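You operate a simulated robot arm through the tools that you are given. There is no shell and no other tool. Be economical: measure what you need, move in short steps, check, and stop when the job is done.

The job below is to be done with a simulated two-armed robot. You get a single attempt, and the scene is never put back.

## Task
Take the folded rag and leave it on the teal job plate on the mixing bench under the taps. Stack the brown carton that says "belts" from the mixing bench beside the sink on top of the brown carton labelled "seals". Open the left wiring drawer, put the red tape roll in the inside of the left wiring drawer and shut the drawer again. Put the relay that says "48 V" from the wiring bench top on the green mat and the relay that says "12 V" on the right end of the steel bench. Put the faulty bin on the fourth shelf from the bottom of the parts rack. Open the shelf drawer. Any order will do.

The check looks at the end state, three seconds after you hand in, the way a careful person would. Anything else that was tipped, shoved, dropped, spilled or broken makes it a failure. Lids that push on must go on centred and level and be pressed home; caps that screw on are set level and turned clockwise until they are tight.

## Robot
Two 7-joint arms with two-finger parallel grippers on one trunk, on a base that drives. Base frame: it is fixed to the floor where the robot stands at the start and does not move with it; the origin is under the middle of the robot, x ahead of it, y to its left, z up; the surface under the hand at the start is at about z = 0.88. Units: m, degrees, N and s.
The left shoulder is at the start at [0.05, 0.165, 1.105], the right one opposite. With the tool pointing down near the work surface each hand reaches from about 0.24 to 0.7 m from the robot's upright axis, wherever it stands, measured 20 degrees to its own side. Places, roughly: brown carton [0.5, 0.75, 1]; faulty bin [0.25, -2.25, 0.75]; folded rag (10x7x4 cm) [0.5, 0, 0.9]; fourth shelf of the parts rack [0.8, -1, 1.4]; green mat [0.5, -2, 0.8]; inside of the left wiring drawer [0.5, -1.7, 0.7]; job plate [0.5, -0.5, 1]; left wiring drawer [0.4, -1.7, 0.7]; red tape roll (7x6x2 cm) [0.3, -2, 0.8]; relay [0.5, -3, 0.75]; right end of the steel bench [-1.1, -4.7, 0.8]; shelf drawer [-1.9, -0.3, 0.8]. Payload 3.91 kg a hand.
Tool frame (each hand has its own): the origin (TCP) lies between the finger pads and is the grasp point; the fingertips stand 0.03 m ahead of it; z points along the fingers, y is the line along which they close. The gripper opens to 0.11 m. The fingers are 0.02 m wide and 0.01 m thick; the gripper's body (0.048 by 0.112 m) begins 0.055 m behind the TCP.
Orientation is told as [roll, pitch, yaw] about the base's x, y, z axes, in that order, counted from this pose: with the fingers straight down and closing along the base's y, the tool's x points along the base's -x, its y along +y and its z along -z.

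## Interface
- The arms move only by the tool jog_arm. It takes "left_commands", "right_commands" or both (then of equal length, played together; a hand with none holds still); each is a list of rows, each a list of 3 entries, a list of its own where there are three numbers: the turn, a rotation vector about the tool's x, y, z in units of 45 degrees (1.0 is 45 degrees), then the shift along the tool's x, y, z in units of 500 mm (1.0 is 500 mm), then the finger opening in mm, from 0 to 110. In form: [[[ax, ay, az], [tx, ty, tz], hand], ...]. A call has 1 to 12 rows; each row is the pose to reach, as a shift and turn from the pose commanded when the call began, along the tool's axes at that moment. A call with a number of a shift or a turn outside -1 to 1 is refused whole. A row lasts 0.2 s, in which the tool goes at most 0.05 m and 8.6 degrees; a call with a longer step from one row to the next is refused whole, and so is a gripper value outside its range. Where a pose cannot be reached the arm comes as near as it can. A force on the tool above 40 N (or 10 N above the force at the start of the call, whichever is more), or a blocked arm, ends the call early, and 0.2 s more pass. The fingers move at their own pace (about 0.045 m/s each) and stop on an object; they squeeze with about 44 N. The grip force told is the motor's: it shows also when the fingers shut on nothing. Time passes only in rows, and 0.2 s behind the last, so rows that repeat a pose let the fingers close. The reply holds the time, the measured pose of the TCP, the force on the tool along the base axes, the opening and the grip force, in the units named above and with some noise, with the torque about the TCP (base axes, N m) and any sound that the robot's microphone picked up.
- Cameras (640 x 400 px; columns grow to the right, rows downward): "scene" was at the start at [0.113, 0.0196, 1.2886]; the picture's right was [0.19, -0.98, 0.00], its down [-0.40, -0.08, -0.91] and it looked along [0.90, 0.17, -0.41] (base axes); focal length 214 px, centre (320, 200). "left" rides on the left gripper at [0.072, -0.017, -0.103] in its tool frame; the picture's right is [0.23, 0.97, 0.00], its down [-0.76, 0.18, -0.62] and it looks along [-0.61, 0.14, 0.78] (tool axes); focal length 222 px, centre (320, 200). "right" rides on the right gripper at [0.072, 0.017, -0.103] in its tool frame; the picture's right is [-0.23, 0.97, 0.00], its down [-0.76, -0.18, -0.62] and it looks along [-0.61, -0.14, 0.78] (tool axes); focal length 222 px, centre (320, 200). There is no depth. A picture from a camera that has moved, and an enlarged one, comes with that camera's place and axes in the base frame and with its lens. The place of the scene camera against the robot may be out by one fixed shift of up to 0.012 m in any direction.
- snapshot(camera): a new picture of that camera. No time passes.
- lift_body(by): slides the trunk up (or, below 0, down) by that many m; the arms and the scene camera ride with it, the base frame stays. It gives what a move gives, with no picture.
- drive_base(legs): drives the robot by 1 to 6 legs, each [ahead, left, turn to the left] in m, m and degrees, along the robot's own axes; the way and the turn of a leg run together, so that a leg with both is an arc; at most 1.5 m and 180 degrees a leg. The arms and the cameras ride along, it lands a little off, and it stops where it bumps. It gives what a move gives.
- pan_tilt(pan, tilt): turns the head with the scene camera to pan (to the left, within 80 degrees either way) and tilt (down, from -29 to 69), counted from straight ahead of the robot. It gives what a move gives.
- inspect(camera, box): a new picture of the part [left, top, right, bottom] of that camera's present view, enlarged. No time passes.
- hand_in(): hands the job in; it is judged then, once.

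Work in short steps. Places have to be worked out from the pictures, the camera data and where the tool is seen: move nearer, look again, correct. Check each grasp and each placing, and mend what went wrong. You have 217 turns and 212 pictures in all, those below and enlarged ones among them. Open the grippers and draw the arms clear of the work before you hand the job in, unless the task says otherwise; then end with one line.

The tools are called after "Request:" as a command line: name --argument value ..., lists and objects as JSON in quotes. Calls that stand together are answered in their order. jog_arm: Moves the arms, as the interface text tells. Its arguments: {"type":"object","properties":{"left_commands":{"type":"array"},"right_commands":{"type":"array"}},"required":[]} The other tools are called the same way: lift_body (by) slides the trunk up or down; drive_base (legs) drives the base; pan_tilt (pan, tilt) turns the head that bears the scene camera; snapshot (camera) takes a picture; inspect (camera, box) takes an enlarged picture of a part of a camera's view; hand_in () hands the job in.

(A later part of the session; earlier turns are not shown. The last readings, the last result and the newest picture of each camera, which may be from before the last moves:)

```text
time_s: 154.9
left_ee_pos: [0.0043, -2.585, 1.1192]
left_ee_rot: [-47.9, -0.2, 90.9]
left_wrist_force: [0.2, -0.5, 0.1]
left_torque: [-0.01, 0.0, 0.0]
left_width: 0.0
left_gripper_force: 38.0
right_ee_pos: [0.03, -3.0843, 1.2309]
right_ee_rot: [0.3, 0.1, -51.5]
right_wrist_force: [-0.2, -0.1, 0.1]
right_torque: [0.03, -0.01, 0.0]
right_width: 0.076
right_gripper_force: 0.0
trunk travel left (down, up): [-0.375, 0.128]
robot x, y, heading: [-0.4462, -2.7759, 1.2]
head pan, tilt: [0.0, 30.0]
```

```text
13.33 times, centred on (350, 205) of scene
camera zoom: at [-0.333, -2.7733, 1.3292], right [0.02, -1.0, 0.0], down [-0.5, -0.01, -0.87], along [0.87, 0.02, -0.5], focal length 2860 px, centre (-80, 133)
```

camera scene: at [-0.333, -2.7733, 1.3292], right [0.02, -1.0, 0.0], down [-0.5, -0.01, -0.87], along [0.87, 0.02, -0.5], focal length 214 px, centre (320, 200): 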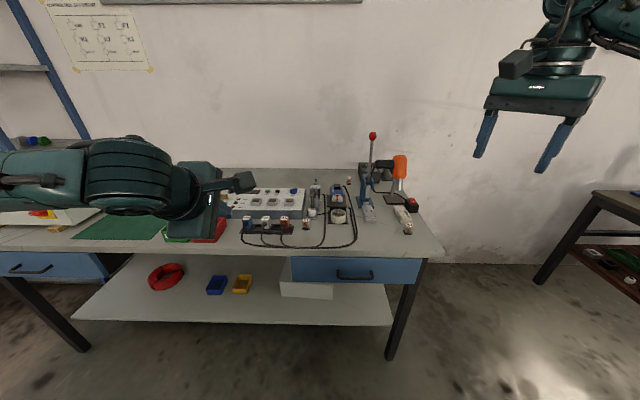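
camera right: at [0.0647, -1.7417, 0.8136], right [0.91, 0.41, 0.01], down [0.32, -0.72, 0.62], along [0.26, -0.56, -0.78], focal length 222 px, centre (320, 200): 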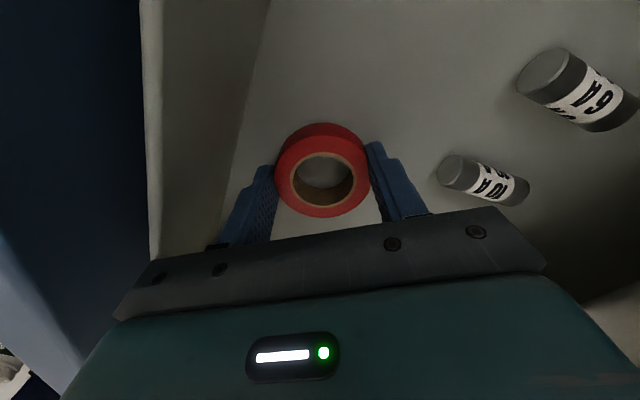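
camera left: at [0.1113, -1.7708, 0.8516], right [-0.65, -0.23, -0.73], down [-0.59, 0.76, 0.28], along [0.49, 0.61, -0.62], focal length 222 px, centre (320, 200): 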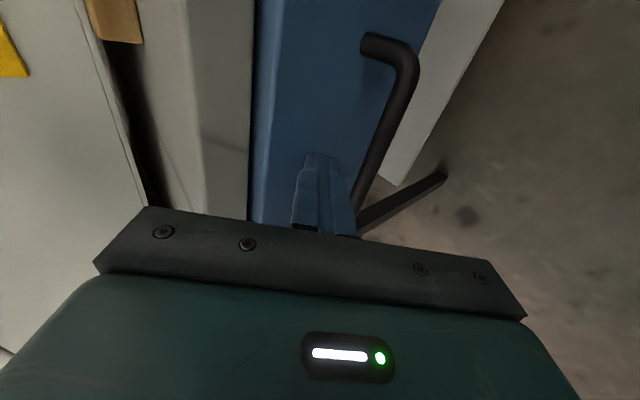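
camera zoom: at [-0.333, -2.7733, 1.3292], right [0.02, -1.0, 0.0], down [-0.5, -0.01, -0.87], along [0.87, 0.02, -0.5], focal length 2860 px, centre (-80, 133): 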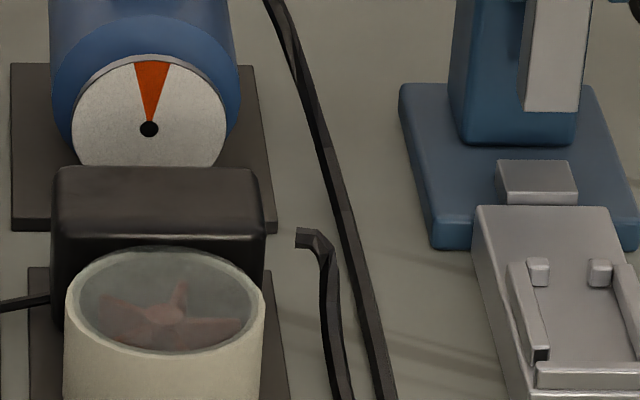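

I had the crops too low. Redoing with the right pixel mapping.

Request:
inspect --camera "scene" --box '[290, 210, 322, 230]'

Request:
inspect --camera "scene" --box '[393, 215, 425, 235]'

Request:
inspect --camera "scene" --box '[333, 170, 365, 190]'

```text
16.00 times, centred on (306, 220) of scene
camera zoom: at [-0.333, -2.7733, 1.3292], right [0.02, -1.0, 0.0], down [-0.5, -0.01, -0.87], along [0.87, 0.02, -0.5], focal length 3432 px, centre (544, -120)
```

zoom: 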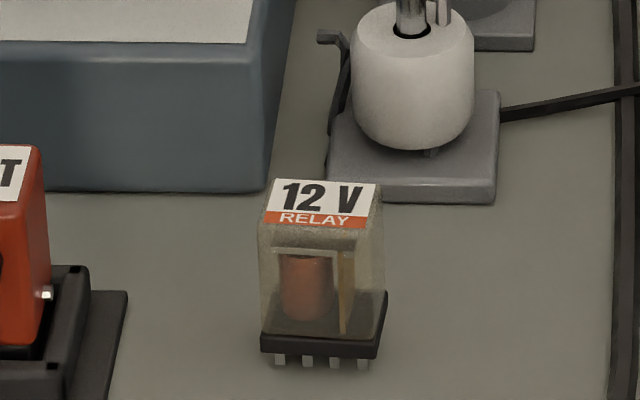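

```text
16.00 times, centred on (409, 225) of scene
camera zoom: at [-0.333, -2.7733, 1.3292], right [0.02, -1.0, 0.0], down [-0.5, -0.01, -0.87], along [0.87, 0.02, -0.5], focal length 3432 px, centre (-1104, -200)
```

zoom: 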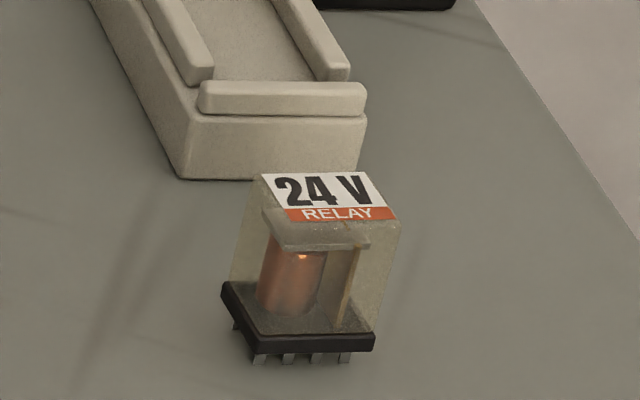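

```text
16.00 times, centred on (349, 180) of scene
camera zoom: at [-0.333, -2.7733, 1.3292], right [0.02, -1.0, 0.0], down [-0.5, -0.01, -0.87], along [0.87, 0.02, -0.5], focal length 3432 px, centre (-144, 520)
```

zoom: 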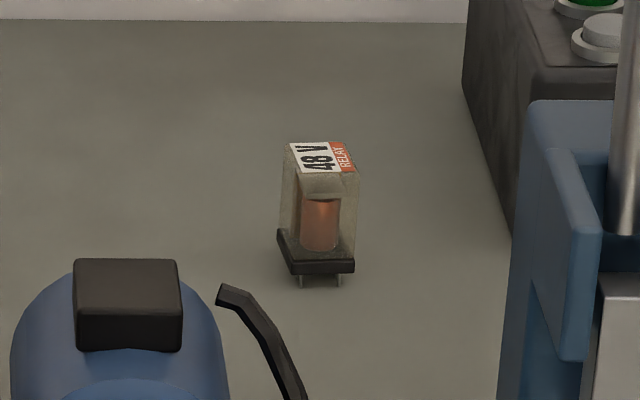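

12 V is at about (0.34, -2.704) near the front; 48 V at the back, about (0.735, -2.907), best reached from the bench's right end (y≈-3.15). First I'll take the 12 V with the left hand: pitch it back down and drive nearer.

Request:
jog_arm --left_commands '[[[-0.166, 0, 0], [0, 0, 0], 60], [[-0.333, 0, 0], [0, 0, 0], 60], [[-0.5, 0, 0], [0, 0, 0], 60], [[-0.667, 0, 0], [0, 0, 0], 60], [[-0.833, 0, 0], [0, 0, 0], 60], [[-1.0, 0, 0], [0, 0, 0], 60]]'

Request:
drive_base --legs '[[0.27, -0.03, -1.2]]'

Request:
snapshot --camera "left"

Request:
snapshot --camera "scene"

```text
time_s: 156.3
left_ee_pos: [0.0048, -2.586, 1.119]
left_ee_rot: [-2.9, -0.2, 90.8]
left_wrist_force: [0.0, -0.4, 0.0]
left_torque: [0.01, -0.03, -0.01]
left_width: 0.0601
left_gripper_force: 0.0
right_ee_pos: [0.0299, -3.0861, 1.2323]
right_ee_rot: [0.3, 0.1, -51.6]
right_wrist_force: [-0.5, 0.0, 0.5]
right_torque: [0.03, 0.0, 0.0]
right_width: 0.0759
right_gripper_force: 0.0
trunk travel left (down, up): [-0.375, 0.128]
robot x, y, heading: [-0.4454, -2.7805, 1.2]
head pan, tilt: [0.0, 30.0]
```

```text
time_s: 158.3
left_ee_pos: [0.2836, -2.6262, 1.1183]
left_ee_rot: [-2.8, -0.3, 89.4]
left_wrist_force: [0.3, -0.1, 0.2]
left_torque: [0.0, 0.0, 0.0]
left_width: 0.0599
left_gripper_force: 0.0
right_ee_pos: [0.2967, -3.1246, 1.2311]
right_ee_rot: [0.3, 0.0, -53.1]
right_wrist_force: [0.9, 0.3, 0.1]
right_torque: [-0.02, 0.01, 0.02]
right_width: 0.076
right_gripper_force: 0.1
trunk travel left (down, up): [-0.375, 0.128]
robot x, y, heading: [-0.1696, -2.805, -0.5]
head pan, tilt: [0.0, 30.0]
```

```text
127 pictures are left
camera left: at [0.2946, -2.6971, 1.2219], right [-0.98, -0.22, -0.05], down [-0.2, 0.76, 0.62], along [-0.1, 0.61, -0.79], focal length 222 px, centre (320, 200)
```

left: 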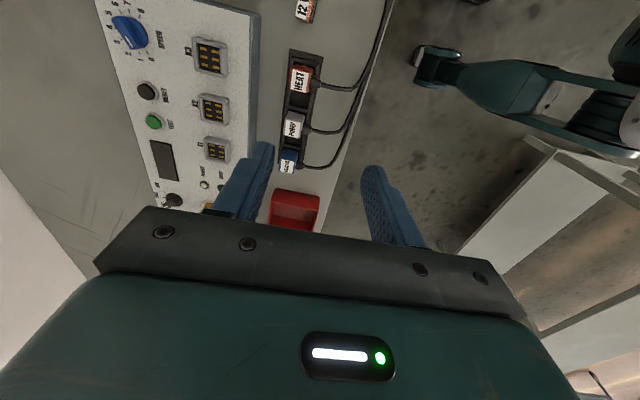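

```text
126 pictures are left
camera scene: at [-0.0583, -2.8041, 1.3291], right [0.0, -1.0, 0.0], down [-0.5, 0.0, -0.87], along [0.87, 0.0, -0.5], focal length 214 px, centre (320, 200)
```

scene: 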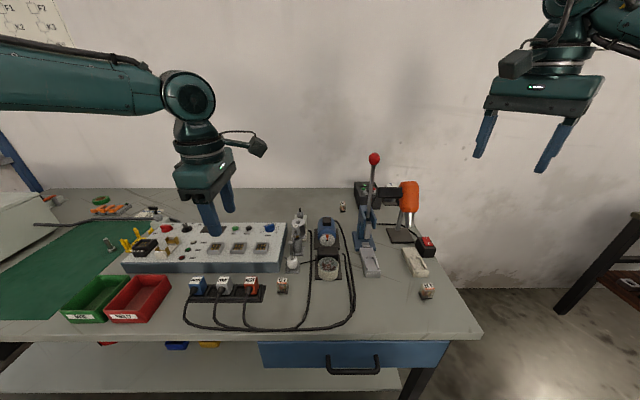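

Both views place the 12 V relay at (0.332, -2.705), top z≈0.856. I'll move over it and down to z 0.95.

Request:
jog_arm --left_commands '[[[-0.03, 0, 0], [0.05, -0.03, 0.03], 60], [[-0.064, 0, 0], [0.1, -0.06, 0.1], 60], [[-0.064, 0, 0], [0.158, -0.1, 0.17], 60], [[-0.064, 0, 0], [0.158, -0.1, 0.26], 60], [[-0.064, 0, 0], [0.158, -0.1, 0.336], 60]]'

Request:
snapshot --camera "left"

Request:
inspect --camera "scene" --box '[220, 180, 380, 280]'

```text
time_s: 159.5
left_ee_pos: [0.301, -2.653, 0.9724]
left_ee_rot: [-0.1, 0.0, 89.4]
left_wrist_force: [0.9, -0.4, 0.5]
left_torque: [0.0, 0.0, 0.01]
left_width: 0.0599
left_gripper_force: 0.0
left hand out of reach, approached as far as the arm can: row 2, 3, 4, 5
right_ee_pos: [0.2964, -3.1265, 1.2303]
right_ee_rot: [0.3, 0.1, -53.1]
right_wrist_force: [-0.3, -0.7, 0.7]
right_torque: [0.03, -0.04, 0.01]
right_width: 0.0758
right_gripper_force: 0.0
trunk travel left (down, up): [-0.375, 0.128]
robot x, y, heading: [-0.1711, -2.8062, -0.2]
head pan, tilt: [0.0, 30.0]
```

```text
125 pictures are left
camera left: at [0.3176, -2.7251, 1.076], right [-0.98, -0.22, 0.0], down [-0.17, 0.76, 0.62], along [-0.13, 0.61, -0.78], focal length 222 px, centre (320, 200)
```

left: 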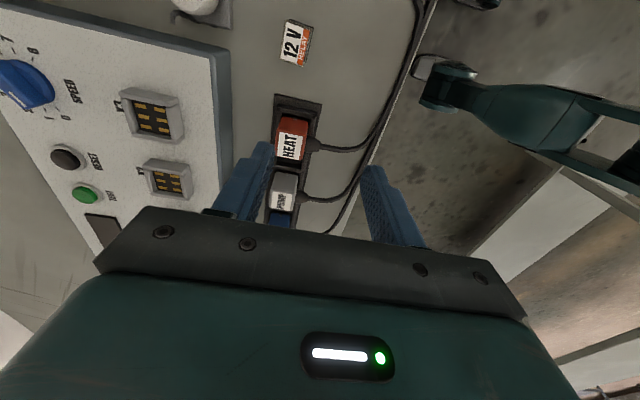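

```text
4.00 times, centred on (300, 230) of scene
camera zoom: at [-0.0589, -2.8039, 1.3292], right [0.0, -1.0, 0.0], down [-0.5, 0.0, -0.87], along [0.87, 0.0, -0.5], focal length 858 px, centre (400, 80)
```

zoom: 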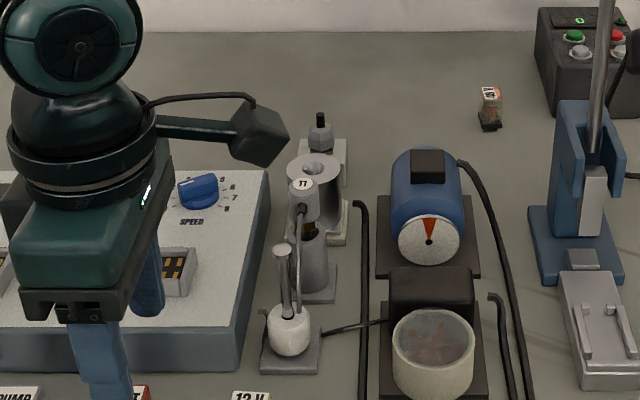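

Same bearing limit as before; I'll raise the hand and drive 0.13 m right so the relay lies more to the left.

Request:
jog_arm --left_commands '[[[0, 0, 0], [0, 0.05, -0.08], 60], [[0, 0, 0], [0, 0.08, -0.16], 60]]'

Request:
drive_base --legs '[[0, -0.13, 0]]'

```text
time_s: 160.1
left_ee_pos: [0.2601, -2.6503, 1.052]
left_ee_rot: [0.1, -0.2, 89.5]
left_wrist_force: [0.0, -0.6, -0.3]
left_torque: [-0.01, -0.01, 0.0]
left_width: 0.0599
left_gripper_force: 0.0
right_ee_pos: [0.2952, -3.1257, 1.2326]
right_ee_rot: [0.3, 0.1, -53.1]
right_wrist_force: [0.5, 0.1, 0.1]
right_torque: [0.04, 0.0, -0.02]
right_width: 0.0762
right_gripper_force: 0.0
trunk travel left (down, up): [-0.375, 0.128]
robot x, y, heading: [-0.1738, -2.8086, -0.3]
head pan, tilt: [0.0, 30.0]
```

```text
time_s: 161.9
left_ee_pos: [0.2607, -2.7787, 1.0524]
left_ee_rot: [0.0, -0.2, 89.3]
left_wrist_force: [0.2, 0.2, 0.5]
left_torque: [-0.01, 0.0, -0.02]
left_width: 0.0598
left_gripper_force: 0.1
right_ee_pos: [0.2952, -3.254, 1.2319]
right_ee_rot: [0.3, 0.0, -53.1]
right_wrist_force: [0.2, -0.1, 0.1]
right_torque: [-0.03, -0.02, 0.0]
right_width: 0.0762
right_gripper_force: 0.2
trunk travel left (down, up): [-0.375, 0.128]
robot x, y, heading: [-0.1721, -2.9358, -0.5]
head pan, tilt: [0.0, 30.0]
```

Moving to above the relay at (0.333, -2.706), down to z 0.93.

Request:
jog_arm --left_commands '[[[0, 0, 0], [-0.05, -0.047, 0], 60], [[0, 0, 0], [-0.1, -0.095, 0.03], 60], [[0, 0, 0], [-0.148, -0.142, 0.09], 60], [[0, 0, 0], [-0.148, -0.142, 0.17], 60], [[0, 0, 0], [-0.148, -0.142, 0.244], 60]]'

Request:
snapshot --camera "left"

Request:
snapshot --camera "scene"

```text
time_s: 163.1
left_ee_pos: [0.3345, -2.7058, 0.9307]
left_ee_rot: [-0.2, -0.2, 89.4]
left_wrist_force: [-0.4, 0.3, -0.2]
left_torque: [0.04, -0.01, -0.02]
left_width: 0.0603
left_gripper_force: 0.0
right_ee_pos: [0.2957, -3.2534, 1.2313]
right_ee_rot: [0.2, 0.2, -53.1]
right_wrist_force: [0.0, -0.1, -0.3]
right_torque: [0.0, -0.02, 0.0]
right_width: 0.0759
right_gripper_force: 0.1
trunk travel left (down, up): [-0.375, 0.128]
robot x, y, heading: [-0.1744, -2.9362, -0.1]
head pan, tilt: [0.0, 30.0]
```

```text
123 pictures are left
camera left: at [0.3508, -2.7781, 1.0337], right [-0.98, -0.22, 0.0], down [-0.17, 0.76, 0.63], along [-0.13, 0.61, -0.78], focal length 222 px, centre (320, 200)
```

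left: 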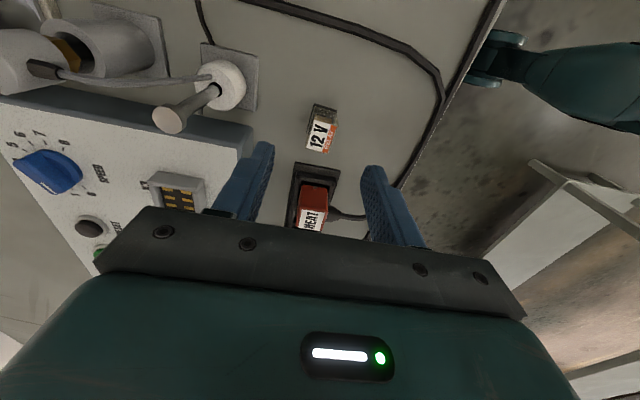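

```text
122 pictures are left
camera scene: at [-0.0591, -2.9329, 1.3291], right [0.0, -1.0, 0.0], down [-0.5, 0.0, -0.87], along [0.87, 0.0, -0.5], focal length 214 px, centre (320, 200)
```

scene: 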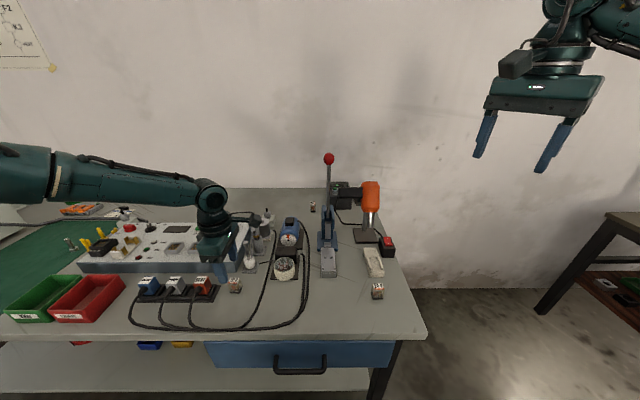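

Aligned over the 12 V relay. I'll descend to 0.85 and close.

Request:
jog_arm --left_commands '[[[0, 0, 0], [0.003, 0, 0.06], 60], [[0, 0, 0], [0.003, 0, 0.11], 60], [[0, 0, 0], [0.003, 0, 0.145], 60], [[0, 0, 0], [0.003, 0, 0.16], 60], [[0, 0, 0], [0.003, 0, 0.16], 10], [[0, 0, 0], [0.003, 0, 0.16], 10], [[0, 0, 0], [0.003, 0, 0.16], 10], [[0, 0, 0], [0.003, 0, 0.16], 10]]'

Request:
jog_arm --left_commands '[[[0, 0, 0], [0, 0, -0.05], 10], [[0, 0, 0], [0, 0, -0.14], 10], [[0, 0, 0], [0, 0, -0.23], 10], [[0, 0, 0], [0, 0, -0.32], 10], [[0, 0, 0], [0, 0.05, -0.4], 10]]'

Request:
snapshot --camera "left"

```text
time_s: 164.9
left_ee_pos: [0.315, -2.6926, 0.8714]
left_ee_rot: [-0.1, -0.2, 89.5]
left_wrist_force: [-1.0, 0.2, 0.1]
left_torque: [0.01, 0.03, -0.01]
left_width: 0.0216
left_gripper_force: 44.1
left hand out of reach, approached as far as the arm can: row 2, 3, 4, 5, 6, 7, 8
right_ee_pos: [0.2957, -3.2531, 1.2317]
right_ee_rot: [0.2, 0.2, -53.1]
right_wrist_force: [0.3, -0.4, -0.1]
right_torque: [0.03, -0.02, 0.02]
right_width: 0.076
right_gripper_force: 0.0
trunk travel left (down, up): [-0.375, 0.128]
robot x, y, heading: [-0.1722, -2.9384, -0.3]
head pan, tilt: [0.0, 30.0]
```

```text
time_s: 166.1
left_ee_pos: [0.2879, -2.6929, 1.0696]
left_ee_rot: [0.0, -0.2, 89.4]
left_wrist_force: [-0.7, -0.3, -0.5]
left_torque: [0.03, -0.04, 0.04]
left_width: 0.0215
left_gripper_force: 44.1
right_ee_pos: [0.2933, -3.2543, 1.2321]
right_ee_rot: [0.3, 0.0, -53.0]
right_wrist_force: [-0.6, -1.1, 0.2]
right_torque: [0.01, -0.02, -0.02]
right_width: 0.0762
right_gripper_force: 0.0
trunk travel left (down, up): [-0.375, 0.128]
robot x, y, heading: [-0.1715, -2.9362, -0.2]
head pan, tilt: [0.0, 30.0]
```

```text
121 pictures are left
camera left: at [0.3055, -2.7655, 1.1734], right [-0.98, -0.22, 0.0], down [-0.17, 0.76, 0.63], along [-0.14, 0.61, -0.78], focal length 222 px, centre (320, 200)
```

left: 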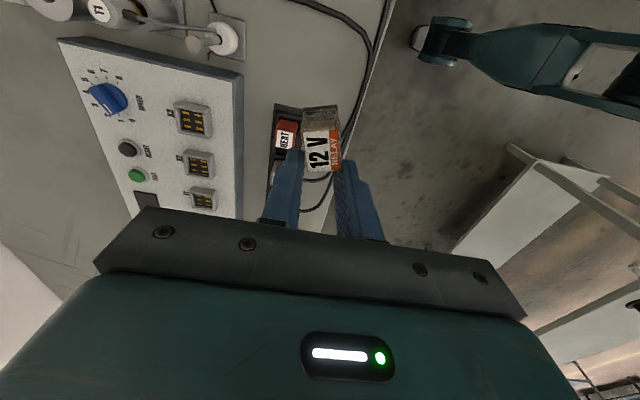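

The relay is in the grip, though held near one side. I'll check closely.

Request:
inspect --camera "left" --box '[240, 90, 400, 190]'

Request:
inspect --camera "scene" --box '[140, 190, 300, 290]'

```text
4.00 times, centred on (320, 140) of left
camera zoom: at [0.3055, -2.7655, 1.1734], right [-0.98, -0.22, 0.0], down [-0.17, 0.76, 0.63], along [-0.14, 0.61, -0.78], focal length 888 px, centre (320, 440)
```

zoom: 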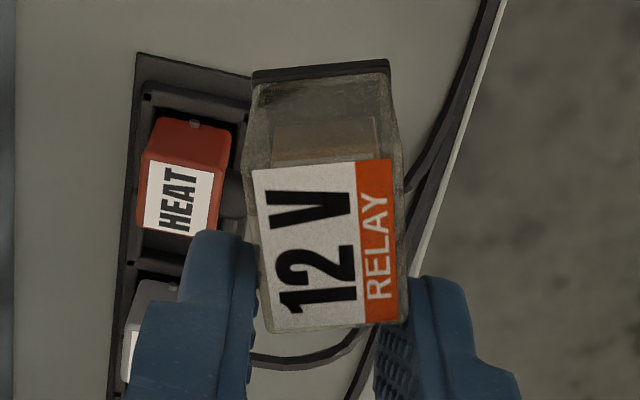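

```text
4.00 times, centred on (220, 240) of scene
camera zoom: at [-0.0605, -2.9331, 1.3293], right [0.0, -1.0, 0.0], down [-0.5, 0.0, -0.87], along [0.87, 0.0, -0.5], focal length 858 px, centre (720, 40)
```

zoom: 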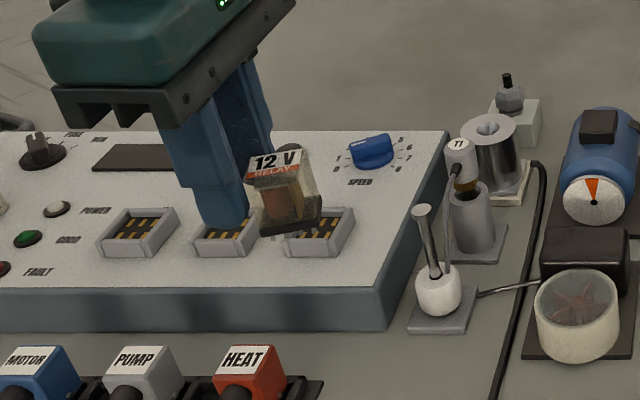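

Gripped only by its edge and slightly tilted, because the arm again hit its reach limit low down. I'll lower the trunk 0.1 m for better reach, set the relay back in its free spot and regrip it properly.

Request:
lift_body --by -0.1

Request:
jog_arm --left_commands '[[[0, 0, 0], [0, -0.04, 0.03], 10], [[0, 0, 0], [0, -0.06, 0.09], 10], [[0, 0, 0], [0, -0.06, 0.14], 10], [[0, 0, 0], [0, -0.06, 0.17], 10], [[0, 0, 0], [0, -0.06, 0.185], 10], [[0, 0, 0], [0, -0.06, 0.195], 10]]'

Request:
snapshot --camera "left"

```text
time_s: 167.4
left_ee_pos: [0.2894, -2.6933, 0.9706]
left_ee_rot: [0.0, -0.2, 89.4]
left_wrist_force: [0.8, -0.2, -1.2]
left_torque: [0.03, 0.04, -0.03]
left_width: 0.0216
left_gripper_force: 44.0
right_ee_pos: [0.2953, -3.2551, 1.1306]
right_ee_rot: [0.3, 0.1, -53.0]
right_wrist_force: [0.2, 1.2, -0.5]
right_torque: [-0.02, -0.07, 0.01]
right_width: 0.0761
right_gripper_force: 0.1
trunk travel left (down, up): [-0.275, 0.228]
robot x, y, heading: [-0.1691, -2.9342, -0.1]
head pan, tilt: [0.0, 30.0]
```

```text
time_s: 168.8
left_ee_pos: [0.3215, -2.6916, 0.8704]
left_ee_rot: [0.0, -0.2, 89.3]
left_wrist_force: [0.0, 0.6, 0.2]
left_torque: [0.01, 0.01, 0.01]
left_width: 0.0217
left_gripper_force: 43.9
right_ee_pos: [0.2951, -3.2539, 1.1313]
right_ee_rot: [0.3, 0.1, -53.1]
right_wrist_force: [-0.3, -0.7, -0.2]
right_torque: [0.01, -0.04, 0.01]
right_width: 0.0761
right_gripper_force: 0.1
trunk travel left (down, up): [-0.275, 0.228]
robot x, y, heading: [-0.1683, -2.9375, -0.1]
head pan, tilt: [0.0, 30.0]
```

```text
118 pictures are left
camera left: at [0.337, -2.7652, 0.9743], right [-0.98, -0.22, 0.0], down [-0.17, 0.76, 0.63], along [-0.14, 0.61, -0.78], focal length 222 px, centre (320, 200)
```

left: 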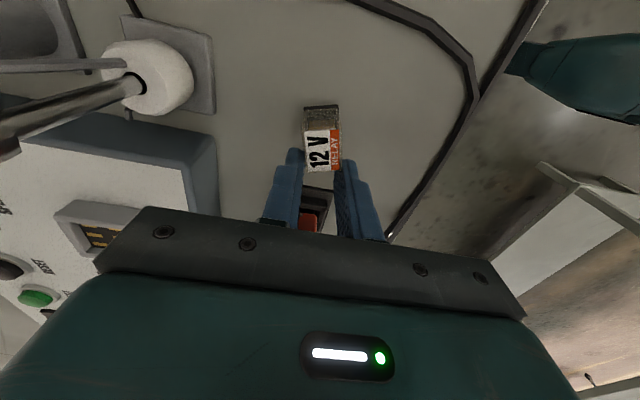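

Close to the surface; lowering in small steps until it touches, then opening.

Request:
jog_arm --left_commands '[[[0, 0, 0], [0, 0, 0.004], 10], [[0, 0, 0], [0, 0, 0.008], 10], [[0, 0, 0], [0, 0, 0.012], 10], [[0, 0, 0], [0, 0, 0.016], 10]]'

```text
time_s: 169.8
left_ee_pos: [0.3226, -2.6932, 0.8697]
left_ee_rot: [-0.7, -0.1, 89.5]
left_wrist_force: [-4.3, 0.9, 16.4]
left_torque: [-0.2, 0.31, -0.06]
left_width: 0.0215
left_gripper_force: 44.3
right_ee_pos: [0.2937, -3.253, 1.1308]
right_ee_rot: [0.3, -0.1, -53.1]
right_wrist_force: [-0.2, 0.3, 0.1]
right_torque: [0.01, -0.01, -0.01]
right_width: 0.076
right_gripper_force: 0.0
trunk travel left (down, up): [-0.275, 0.228]
robot x, y, heading: [-0.1734, -2.9342, 0.0]
head pan, tilt: [0.0, 30.0]
stopped in row 4 (left hand): the force on the tool passed its limit at 42 N (the readings are from after the stop); the commanded pose is now the measured one
```

Contact. Open and rise a little to view.

Request:
jog_arm --left_commands '[[[0, 0, 0], [0, 0, -0.004], 50], [[0, 0, 0], [0, 0, -0.004], 50], [[0, 0, 0], [0, 0, -0.06], 50], [[0, 0, 0], [0, 0, -0.12], 50]]'

Request:
snapshot --camera "left"

Request:
inspect --camera "scene" --box '[170, 190, 330, 290]'

```text
time_s: 170.8
left_ee_pos: [0.3214, -2.6918, 0.9276]
left_ee_rot: [-0.3, -0.2, 89.5]
left_wrist_force: [0.2, -0.8, 0.7]
left_torque: [0.01, 0.01, -0.01]
left_width: 0.0501
left_gripper_force: 0.0
right_ee_pos: [0.295, -3.2539, 1.131]
right_ee_rot: [0.2, 0.1, -53.0]
right_wrist_force: [-0.5, 0.0, -1.1]
right_torque: [-0.03, 0.0, -0.01]
right_width: 0.0759
right_gripper_force: 0.0
trunk travel left (down, up): [-0.275, 0.228]
robot x, y, heading: [-0.1704, -2.938, -0.1]
head pan, tilt: [0.0, 30.0]
```

```text
117 pictures are left
camera left: at [0.3378, -2.7643, 1.0307], right [-0.98, -0.22, -0.01], down [-0.18, 0.76, 0.62], along [-0.13, 0.61, -0.78], focal length 222 px, centre (320, 200)
```

left: 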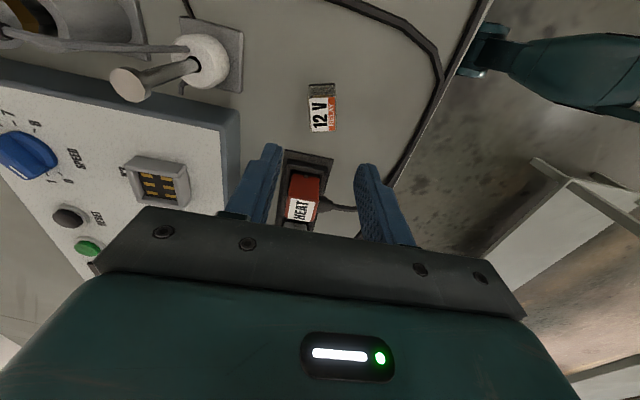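

```text
4.00 times, centred on (250, 240) of scene
camera zoom: at [-0.0598, -2.9331, 1.2291], right [0.0, -1.0, 0.0], down [-0.5, 0.0, -0.87], along [0.87, 0.0, -0.5], focal length 858 px, centre (600, 40)
```

zoom: 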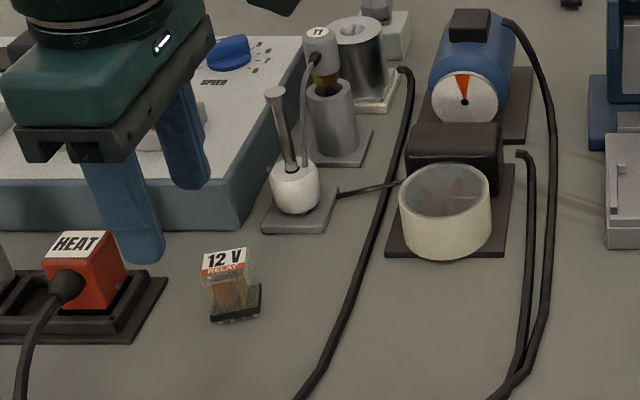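

Upright on the bench at (0.325, -2.711). I'll shift 2 cm along tool x, descend to 0.85 and grip centrally.

Request:
jog_arm --left_commands '[[[0, 0, 0], [0.04, -0.008, 0], 50], [[0, 0, 0], [0.04, -0.008, 0.06], 50], [[0, 0, 0], [0.04, -0.008, 0.12], 50], [[0, 0, 0], [0.04, -0.008, 0.152], 50], [[0, 0, 0], [0.04, -0.008, 0.152], 50]]'

Request:
snapshot --camera "left"

```text
time_s: 172.0
left_ee_pos: [0.3286, -2.7122, 0.8516]
left_ee_rot: [-0.3, -0.2, 89.5]
left_wrist_force: [0.1, 0.5, -0.3]
left_torque: [0.02, 0.04, -0.01]
left_width: 0.0503
left_gripper_force: 0.2
right_ee_pos: [0.2948, -3.2537, 1.1311]
right_ee_rot: [0.3, 0.1, -53.1]
right_wrist_force: [-0.8, -0.8, -0.1]
right_torque: [0.02, -0.01, 0.0]
right_width: 0.0761
right_gripper_force: 0.0
trunk travel left (down, up): [-0.275, 0.228]
robot x, y, heading: [-0.1753, -2.9327, 0.0]
head pan, tilt: [0.0, 30.0]
```

```text
115 pictures are left
camera left: at [0.3433, -2.785, 0.9545], right [-0.98, -0.22, -0.01], down [-0.18, 0.76, 0.62], along [-0.13, 0.61, -0.78], focal length 222 px, centre (320, 200)
```

left: 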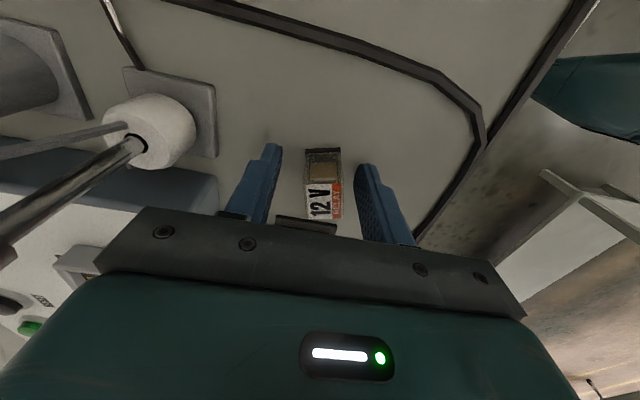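

Centred between the fingers. Close and lift.

Request:
jog_arm --left_commands '[[[0, 0, 0], [0, 0, 0], 10], [[0, 0, 0], [0, 0, 0], 10], [[0, 0, 0], [0, 0, 0], 10], [[0, 0, 0], [0, 0, -0.04], 10], [[0, 0, 0], [0, 0, -0.13], 10], [[0, 0, 0], [0, 0, -0.22], 10], [[0, 0, 0], [0, 0.03, -0.31], 10], [[0, 0, 0], [0, 0.1, -0.37], 10]]'

Request:
inspect --camera "left" --box '[240, 90, 400, 190]'

Request:
snapshot --camera "scene"

```text
time_s: 173.8
left_ee_pos: [0.2737, -2.7124, 1.0378]
left_ee_rot: [-0.4, -0.3, 89.5]
left_wrist_force: [0.0, 0.1, 0.2]
left_torque: [-0.01, 0.01, -0.02]
left_width: 0.0207
left_gripper_force: 44.0
right_ee_pos: [0.294, -3.2534, 1.1309]
right_ee_rot: [0.3, 0.0, -53.1]
right_wrist_force: [-0.9, 0.2, -0.3]
right_torque: [0.0, -0.02, 0.01]
right_width: 0.0759
right_gripper_force: 0.0
trunk travel left (down, up): [-0.275, 0.228]
robot x, y, heading: [-0.1715, -2.9313, -0.3]
head pan, tilt: [0.0, 30.0]
```

```text
4.00 times, centred on (320, 140) of left
camera zoom: at [0.2901, -2.7847, 1.1408], right [-0.98, -0.22, -0.01], down [-0.18, 0.76, 0.62], along [-0.13, 0.61, -0.78], focal length 888 px, centre (320, 440)
```

zoom: 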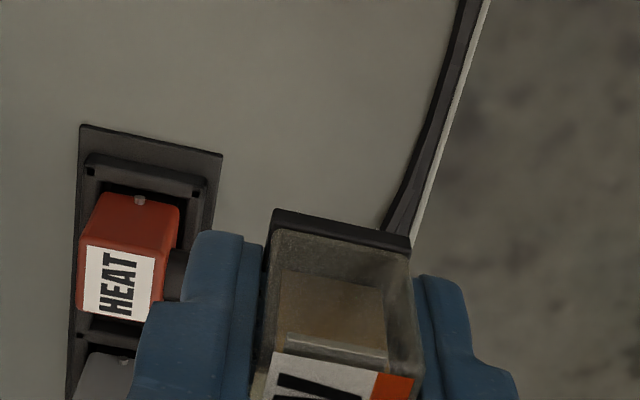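

```text
113 pictures are left
camera scene: at [-0.0602, -2.933, 1.2292], right [0.0, -1.0, 0.0], down [-0.5, 0.0, -0.87], along [0.87, 0.0, -0.5], focal length 214 px, centre (320, 200)
```

scene: 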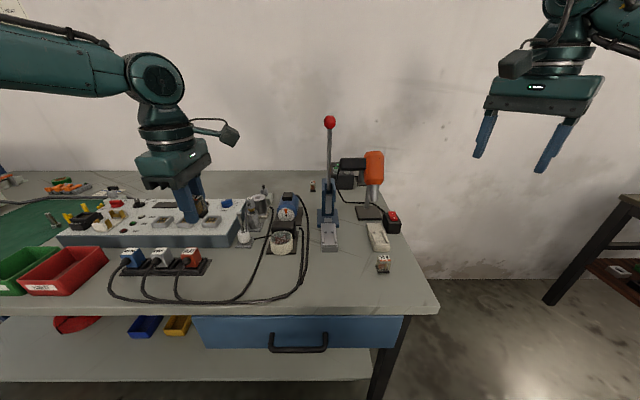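

12 V is held well. Now to the bench's right end for the 48 V: back a little, drive right past the bench, turn left 90° and side-step along the end.

Request:
drive_base --legs '[[-0.15, 0, 0], [0, -0.68, 0], [0, 0, 90]]'

Request:
pan_tilt --pan -40 --tilt 25

Request:
snapshot --camera "scene"

```text
time_s: 185.0
left_ee_pos: [-0.5394, -3.1597, 1.0373]
left_ee_rot: [-0.4, -0.2, 178.4]
left_wrist_force: [0.1, 0.1, -1.2]
left_torque: [0.0, 0.0, -0.02]
left_width: 0.021
left_gripper_force: 43.9
right_ee_pos: [0.0028, -3.1484, 1.1303]
right_ee_rot: [0.4, 0.1, 35.9]
right_wrist_force: [0.4, 1.2, -0.5]
right_torque: [-0.02, 0.02, -0.02]
right_width: 0.0759
right_gripper_force: 0.1
trunk travel left (down, up): [-0.275, 0.228]
robot x, y, heading: [-0.3232, -3.6098, 88.5]
head pan, tilt: [0.0, 30.0]
```

```text
time_s: 186.0
left_ee_pos: [-0.5388, -3.1597, 1.0378]
left_ee_rot: [-0.4, -0.3, 178.4]
left_wrist_force: [0.1, 0.4, -0.2]
left_torque: [0.03, -0.01, -0.03]
left_width: 0.0208
left_gripper_force: 43.9
right_ee_pos: [0.003, -3.1485, 1.1312]
right_ee_rot: [0.3, 0.0, 35.9]
right_wrist_force: [0.6, -0.1, 0.4]
right_torque: [0.0, -0.01, 0.02]
right_width: 0.0761
right_gripper_force: 0.2
trunk travel left (down, up): [-0.275, 0.228]
robot x, y, heading: [-0.323, -3.6086, 89.0]
head pan, tilt: [-40.0, 25.0]
```

```text
112 pictures are left
camera scene: at [-0.2697, -3.5095, 1.2371], right [0.75, -0.66, 0.0], down [-0.28, -0.32, -0.91], along [0.6, 0.68, -0.42], focal length 214 px, centre (320, 200)
```

scene: 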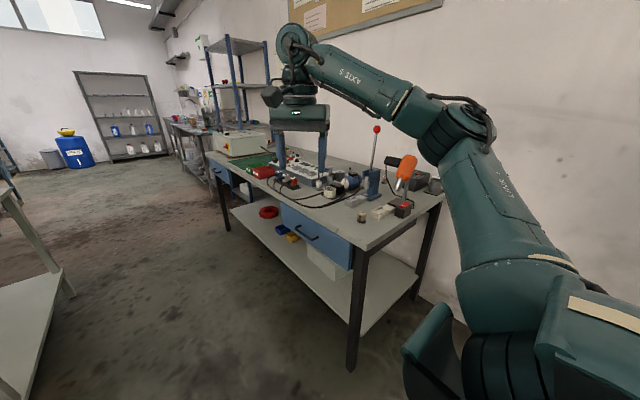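

Room at the end looks fine, but the right elbow sticks out toward where the wall will be. I'll stretch the right hand forward and yaw it first.

Request:
jog_arm --right_commands '[[[0, 0, -0.166], [-0.008, 0.05, 0], 60], [[0, 0, -0.333], [-0.016, 0.1, 0], 60], [[0, 0, -0.5], [-0.025, 0.15, 0], 60], [[0, 0, -0.667], [-0.033, 0.2, 0], 60], [[0, 0, -0.833], [-0.042, 0.26, 0], 60], [[0, 0, -1.0], [-0.05, 0.31, 0], 60]]'

Request:
jog_arm --right_commands '[[[0, 0, -0.1], [0, 0, 0], 60], [[0, 0, -0.2], [0, 0, 0], 60]]'

Request:
drive_base --legs '[[0, -0.5, 0]]'

Request:
snapshot --camera "scene"

Request:
snapshot --camera "right"

```text
time_s: 187.4
left_ee_pos: [-0.539, -3.1591, 1.0366]
left_ee_rot: [-0.4, -0.2, 178.4]
left_wrist_force: [0.7, -1.1, 0.6]
left_torque: [0.01, 0.01, 0.03]
left_width: 0.0209
left_gripper_force: 44.6
right_ee_pos: [-0.0712, -3.0153, 1.1327]
right_ee_rot: [0.2, -0.2, 81.2]
right_wrist_force: [-1.9, -0.3, 0.3]
right_torque: [0.01, 0.02, -0.01]
right_width: 0.0601
right_gripper_force: 0.0
right hand out of reach, approached as far as the arm can: row 6
trunk travel left (down, up): [-0.275, 0.228]
robot x, y, heading: [-0.3224, -3.61, 88.9]
head pan, tilt: [-40.0, 25.0]
```

```text
time_s: 188.0
left_ee_pos: [-0.5381, -3.1604, 1.0373]
left_ee_rot: [-0.5, -0.2, 178.5]
left_wrist_force: [-0.7, 1.2, -0.5]
left_torque: [-0.02, -0.01, 0.04]
left_width: 0.0211
left_gripper_force: 44.1
right_ee_pos: [-0.0687, -3.0173, 1.1313]
right_ee_rot: [0.1, -0.3, 89.9]
right_wrist_force: [-0.4, 0.2, 0.2]
right_torque: [0.0, 0.03, 0.03]
right_width: 0.06
right_gripper_force: 0.1
trunk travel left (down, up): [-0.275, 0.228]
robot x, y, heading: [-0.3241, -3.6102, 88.8]
head pan, tilt: [-40.0, 25.0]
```

```text
time_s: 193.0
left_ee_pos: [-0.036, -3.1698, 1.0379]
left_ee_rot: [-0.4, -0.2, 178.8]
left_wrist_force: [0.7, -0.1, -0.2]
left_torque: [0.01, -0.03, 0.0]
left_width: 0.0207
left_gripper_force: 43.9
right_ee_pos: [0.4337, -3.0264, 1.1317]
right_ee_rot: [0.2, -0.2, 90.4]
right_wrist_force: [0.4, -0.3, 0.3]
right_torque: [-0.03, -0.03, -0.01]
right_width: 0.0599
right_gripper_force: 0.1
trunk travel left (down, up): [-0.275, 0.228]
robot x, y, heading: [0.1827, -3.6179, 89.2]
head pan, tilt: [-40.0, 25.0]
```

```text
111 pictures are left
camera scene: at [0.2359, -3.518, 1.2371], right [0.76, -0.65, 0.0], down [-0.28, -0.32, -0.91], along [0.59, 0.69, -0.42], focal length 214 px, centre (320, 200)
```

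scene: 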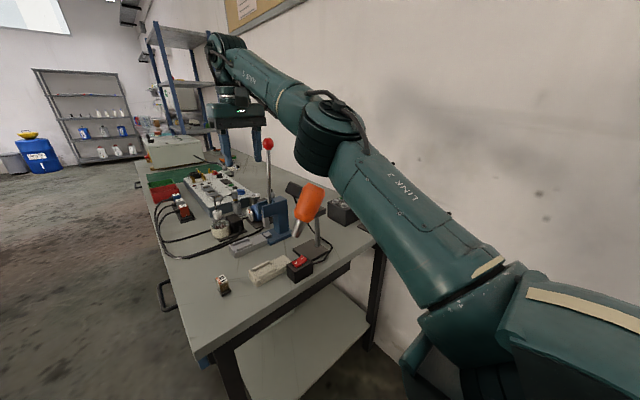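

```text
110 pictures are left
camera right: at [0.4181, -3.0984, 1.2345], right [-0.97, 0.22, 0.01], down [0.18, 0.76, 0.63], along [0.14, 0.61, -0.78], focal length 222 px, centre (320, 200)
```

right: 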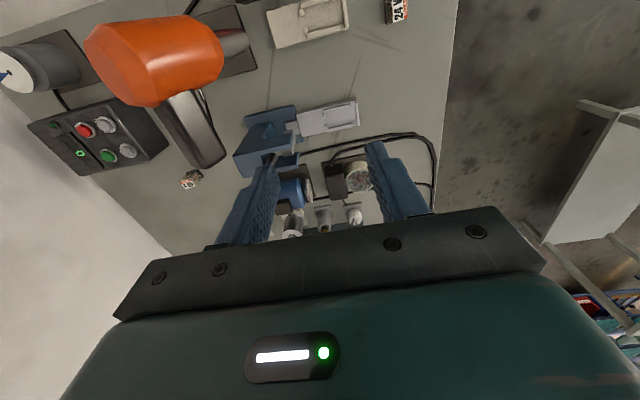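

Knob of the press lever is at about (0.52, -2.96, 1.12), close to the hand, so I'll raise the trunk 0.2 m before going further. The 48 V reads (0.729, -2.913).

Request:
lift_body --by 0.2

Request:
drive_base --legs '[[0, -0.17, 0.8], [0.13, 0, 0]]'

Request:
snapshot --camera "right"

Request:
snapshot --camera "scene"

```text
time_s: 195.2
left_ee_pos: [-0.0361, -3.1703, 1.2367]
left_ee_rot: [-0.4, -0.2, 178.9]
left_wrist_force: [0.4, -0.1, -0.3]
left_torque: [0.01, 0.02, 0.0]
left_width: 0.0212
left_gripper_force: 44.4
right_ee_pos: [0.4348, -3.0254, 1.3318]
right_ee_rot: [0.1, -0.1, 90.3]
right_wrist_force: [-1.2, -0.3, -0.4]
right_torque: [-0.03, 0.0, -0.03]
right_width: 0.0601
right_gripper_force: 0.0
trunk travel left (down, up): [-0.475, 0.028]
robot x, y, heading: [0.1802, -3.622, 89.0]
head pan, tilt: [-40.0, 25.0]
```

```text
time_s: 198.1
left_ee_pos: [0.1256, -3.0445, 1.2364]
left_ee_rot: [-0.4, -0.3, 179.6]
left_wrist_force: [0.2, -0.5, -0.6]
left_torque: [0.0, 0.01, 0.0]
left_width: 0.021
left_gripper_force: 43.9
right_ee_pos: [0.5931, -2.8921, 1.3313]
right_ee_rot: [0.2, -0.2, 91.1]
right_wrist_force: [0.7, -0.2, 0.2]
right_torque: [0.0, 0.0, 0.01]
right_width: 0.06
right_gripper_force: 0.0
trunk travel left (down, up): [-0.475, 0.028]
robot x, y, heading: [0.3499, -3.4911, 90.2]
head pan, tilt: [-40.0, 25.0]
```

```text
109 pictures are left
camera right: at [0.578, -2.9659, 1.4343], right [-0.98, 0.21, 0.0], down [0.17, 0.76, 0.63], along [0.13, 0.61, -0.78], focal length 222 px, centre (320, 200)
```

right: 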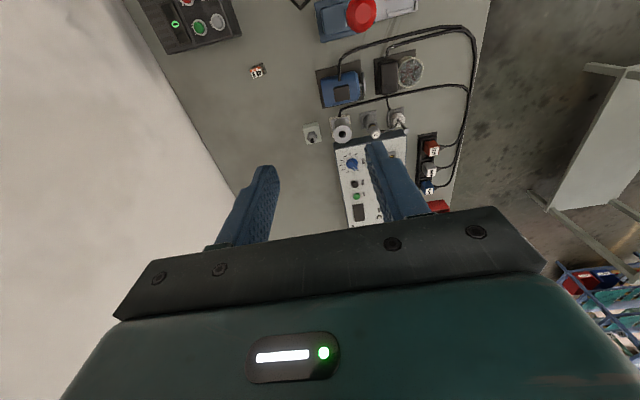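

```text
108 pictures are left
camera scene: at [0.4017, -3.3879, 1.4371], right [0.77, -0.64, 0.0], down [-0.27, -0.32, -0.91], along [0.58, 0.69, -0.42], focal length 214 px, centre (320, 200)
```

scene: 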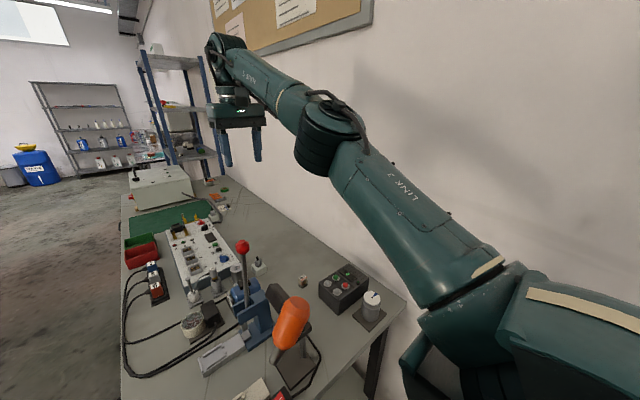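

Relay confirmed at (0.734, -2.909). I'll side-step 6 cm more and forward 2 cm, then bring the hand over it and down to z≈1.05.

Request:
drive_base --legs '[[0.02, -0.06, 0]]'

Request:
jog_arm --right_commands '[[[0, 0, 0], [0.03, -0.05, 0.03], 60], [[0, 0, 0], [0.06, -0.1, 0.08], 60], [[0, 0, 0], [0.074, -0.158, 0.14], 60], [[0, 0, 0], [0.074, -0.158, 0.23], 60], [[0, 0, 0], [0.074, -0.158, 0.32], 60], [[0, 0, 0], [0.074, -0.158, 0.41], 60], [[0, 0, 0], [0.074, -0.158, 0.5], 60], [[0, 0, 0], [0.074, -0.158, 0.56], 60]]'

Request:
snapshot --camera "right"

Request:
snapshot --camera "scene"

```text
time_s: 199.3
left_ee_pos: [0.1847, -3.0235, 1.2367]
left_ee_rot: [-0.5, -0.2, 179.8]
left_wrist_force: [0.6, -1.1, -0.6]
left_torque: [0.03, 0.0, -0.03]
left_width: 0.021
left_gripper_force: 43.8
right_ee_pos: [0.6524, -2.8734, 1.332]
right_ee_rot: [0.2, -0.3, 91.1]
right_wrist_force: [-0.2, 0.4, -0.9]
right_torque: [0.0, 0.03, 0.01]
right_width: 0.0601
right_gripper_force: 0.2
trunk travel left (down, up): [-0.475, 0.028]
robot x, y, heading: [0.4096, -3.4711, 89.9]
head pan, tilt: [-40.0, 25.0]
```

```text
time_s: 201.1
left_ee_pos: [0.1846, -3.0242, 1.2359]
left_ee_rot: [-0.4, -0.1, 179.7]
left_wrist_force: [0.1, 0.7, -0.3]
left_torque: [-0.01, 0.01, 0.02]
left_width: 0.021
left_gripper_force: 44.1
right_ee_pos: [0.7319, -2.9075, 1.0509]
right_ee_rot: [0.2, -0.3, 91.2]
right_wrist_force: [0.0, -0.4, 0.3]
right_torque: [0.02, 0.06, -0.02]
right_width: 0.0601
right_gripper_force: 0.0
trunk travel left (down, up): [-0.475, 0.028]
robot x, y, heading: [0.4108, -3.4683, 90.0]
head pan, tilt: [-40.0, 25.0]
```

```text
107 pictures are left
camera right: at [0.7165, -2.9819, 1.1548], right [-0.98, 0.21, 0.0], down [0.17, 0.76, 0.63], along [0.13, 0.61, -0.78], focal length 222 px, centre (320, 200)
```

right: 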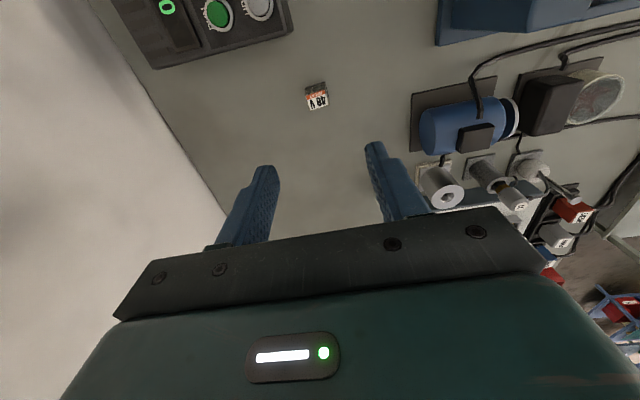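

```text
106 pictures are left
camera scene: at [0.4612, -3.3688, 1.4371], right [0.77, -0.64, 0.0], down [-0.27, -0.32, -0.91], along [0.58, 0.69, -0.42], focal length 214 px, centre (320, 200)
```

scene: 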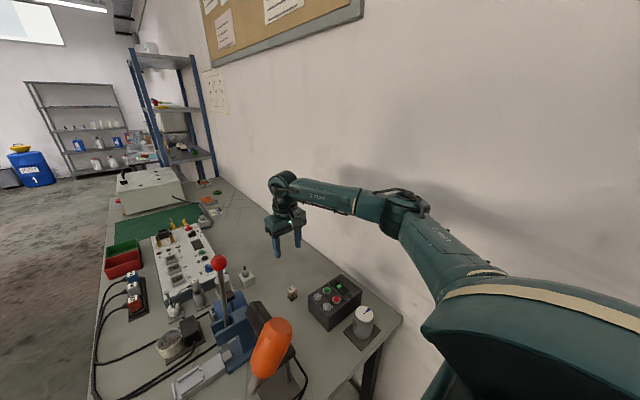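

Directly above the 48 V relay. I'll descend to 0.852 with 50 mm opening and look before closing.

Request:
jog_arm --right_commands '[[[0, 0, 0], [0, -0.004, 0.09], 55], [[0, 0, 0], [0, -0.004, 0.18], 55], [[0, 0, 0], [0, -0.004, 0.26], 55], [[0, 0, 0], [0, -0.004, 0.33], 55], [[0, 0, 0], [0, -0.004, 0.38], 55], [[0, 0, 0], [0, -0.004, 0.397], 55]]'

Request:
snapshot --camera "right"

```text
time_s: 202.5
left_ee_pos: [0.1855, -3.0239, 1.238]
left_ee_rot: [-0.3, -0.2, 179.7]
left_wrist_force: [0.5, 0.2, 0.1]
left_torque: [-0.02, 0.0, -0.02]
left_width: 0.0211
left_gripper_force: 43.8
right_ee_pos: [0.7315, -2.9057, 0.8507]
right_ee_rot: [0.2, -0.2, 91.1]
right_wrist_force: [0.3, 0.0, -0.5]
right_torque: [0.02, -0.02, 0.02]
right_width: 0.055
right_gripper_force: 0.0
trunk travel left (down, up): [-0.475, 0.028]
robot x, y, heading: [0.4115, -3.4693, 89.8]
head pan, tilt: [-40.0, 25.0]
```

```text
105 pictures are left
camera right: at [0.717, -2.9792, 0.9535], right [-0.98, 0.21, 0.0], down [0.17, 0.76, 0.63], along [0.13, 0.61, -0.78], focal length 222 px, centre (320, 200)
```

right: 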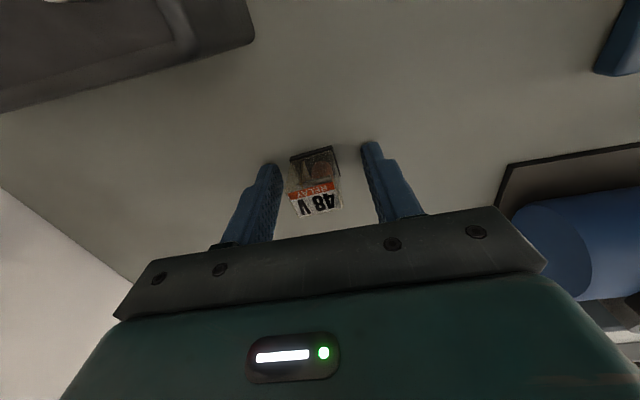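

Centred between the fingers. Close and lift.

Request:
jog_arm --right_commands '[[[0, 0, 0], [0, 0, 0], 10], [[0, 0, 0], [0, 0, 0], 10], [[0, 0, 0], [0, 0, 0], 10], [[0, 0, 0], [0, 0, 0], 10], [[0, 0, 0], [0, 0, -0.04], 10], [[0, 0, 0], [0, 0, -0.12], 10], [[0, 0, 0], [0, 0, -0.2], 10], [[0, 0, 0], [0, 0, -0.3], 10], [[0, 0, 0], [0, 0, -0.4], 10], [[0, 0, 0], [0, 0, -0.5], 10], [[0, 0, 0], [0, 0, -0.6], 10], [[0, 0, 0], [0, 0, -0.7], 10]]'

Request:
snapshot --camera "right"

Request:
snapshot --camera "scene"

```text
time_s: 205.1
left_ee_pos: [0.1842, -3.0248, 1.2372]
left_ee_rot: [-0.4, -0.2, 179.7]
left_wrist_force: [-0.6, -0.3, -0.6]
left_torque: [0.0, 0.01, 0.04]
left_width: 0.0206
left_gripper_force: 44.0
right_ee_pos: [0.7347, -2.9081, 1.2041]
right_ee_rot: [0.2, -0.4, 91.2]
right_wrist_force: [-0.5, 0.8, 0.4]
right_torque: [0.01, -0.01, 0.0]
right_width: 0.0272
right_gripper_force: 43.9
trunk travel left (down, up): [-0.475, 0.028]
robot x, y, heading: [0.41, -3.4749, 90.3]
head pan, tilt: [-40.0, 25.0]
```

```text
104 pictures are left
camera right: at [0.72, -2.9813, 1.3071], right [-0.98, 0.21, 0.0], down [0.16, 0.76, 0.63], along [0.13, 0.61, -0.78], focal length 222 px, centre (320, 200)
```

right: 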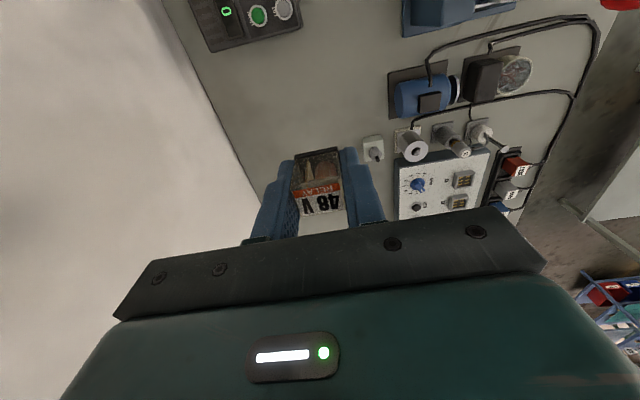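

```text
103 pictures are left
camera scene: at [0.4606, -3.3694, 1.4371], right [0.77, -0.64, 0.0], down [-0.27, -0.32, -0.91], along [0.58, 0.69, -0.42], focal length 214 px, centre (320, 200)
```

scene: 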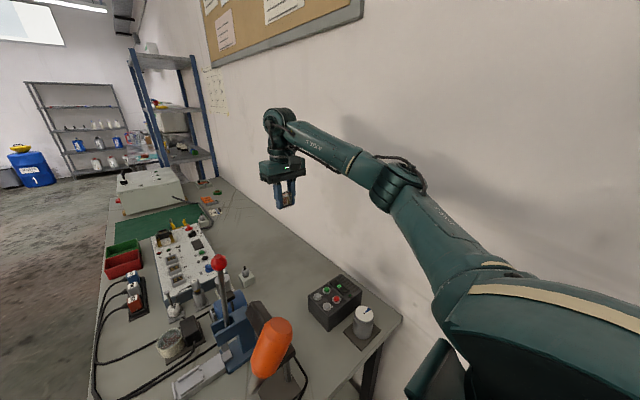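

48 V is held (27 mm). I'll raise and draw the hand back, then retrace: back off, side-step left, turn right 90°.

Request:
jog_arm --right_commands '[[[0, 0, 0], [0, 0, -0.1], 10], [[0, 0, 0], [-0.03, 0.08, -0.18], 10], [[0, 0, 0], [-0.06, 0.16, -0.22], 10], [[0, 0, 0], [-0.02, 0.24, -0.22], 10], [[0, 0, 0], [0.06, 0.28, -0.22], 10]]'

Request:
drive_base --legs '[[-0.15, 0, 0], [0, 0.7, 0], [0, 0, -90], [-0.15, 0, 0]]'

```text
refused: row 2 steps farther than a row can; nothing moved
```

```text
time_s: 217.4
left_ee_pos: [0.0073, -3.3941, 1.2372]
left_ee_rot: [-0.4, -0.2, 90.5]
left_wrist_force: [-0.5, -0.5, 0.1]
left_torque: [0.03, -0.04, 0.03]
left_width: 0.0209
left_gripper_force: 44.0
right_ee_pos: [0.1323, -3.9418, 1.2041]
right_ee_rot: [0.2, -0.3, 2.1]
right_wrist_force: [-1.5, 0.6, 0.6]
right_torque: [0.02, -0.05, 0.02]
right_width: 0.0269
right_gripper_force: 43.6
trunk travel left (down, up): [-0.475, 0.028]
robot x, y, heading: [-0.4358, -3.6276, 0.8]
head pan, tilt: [-40.0, 25.0]
```

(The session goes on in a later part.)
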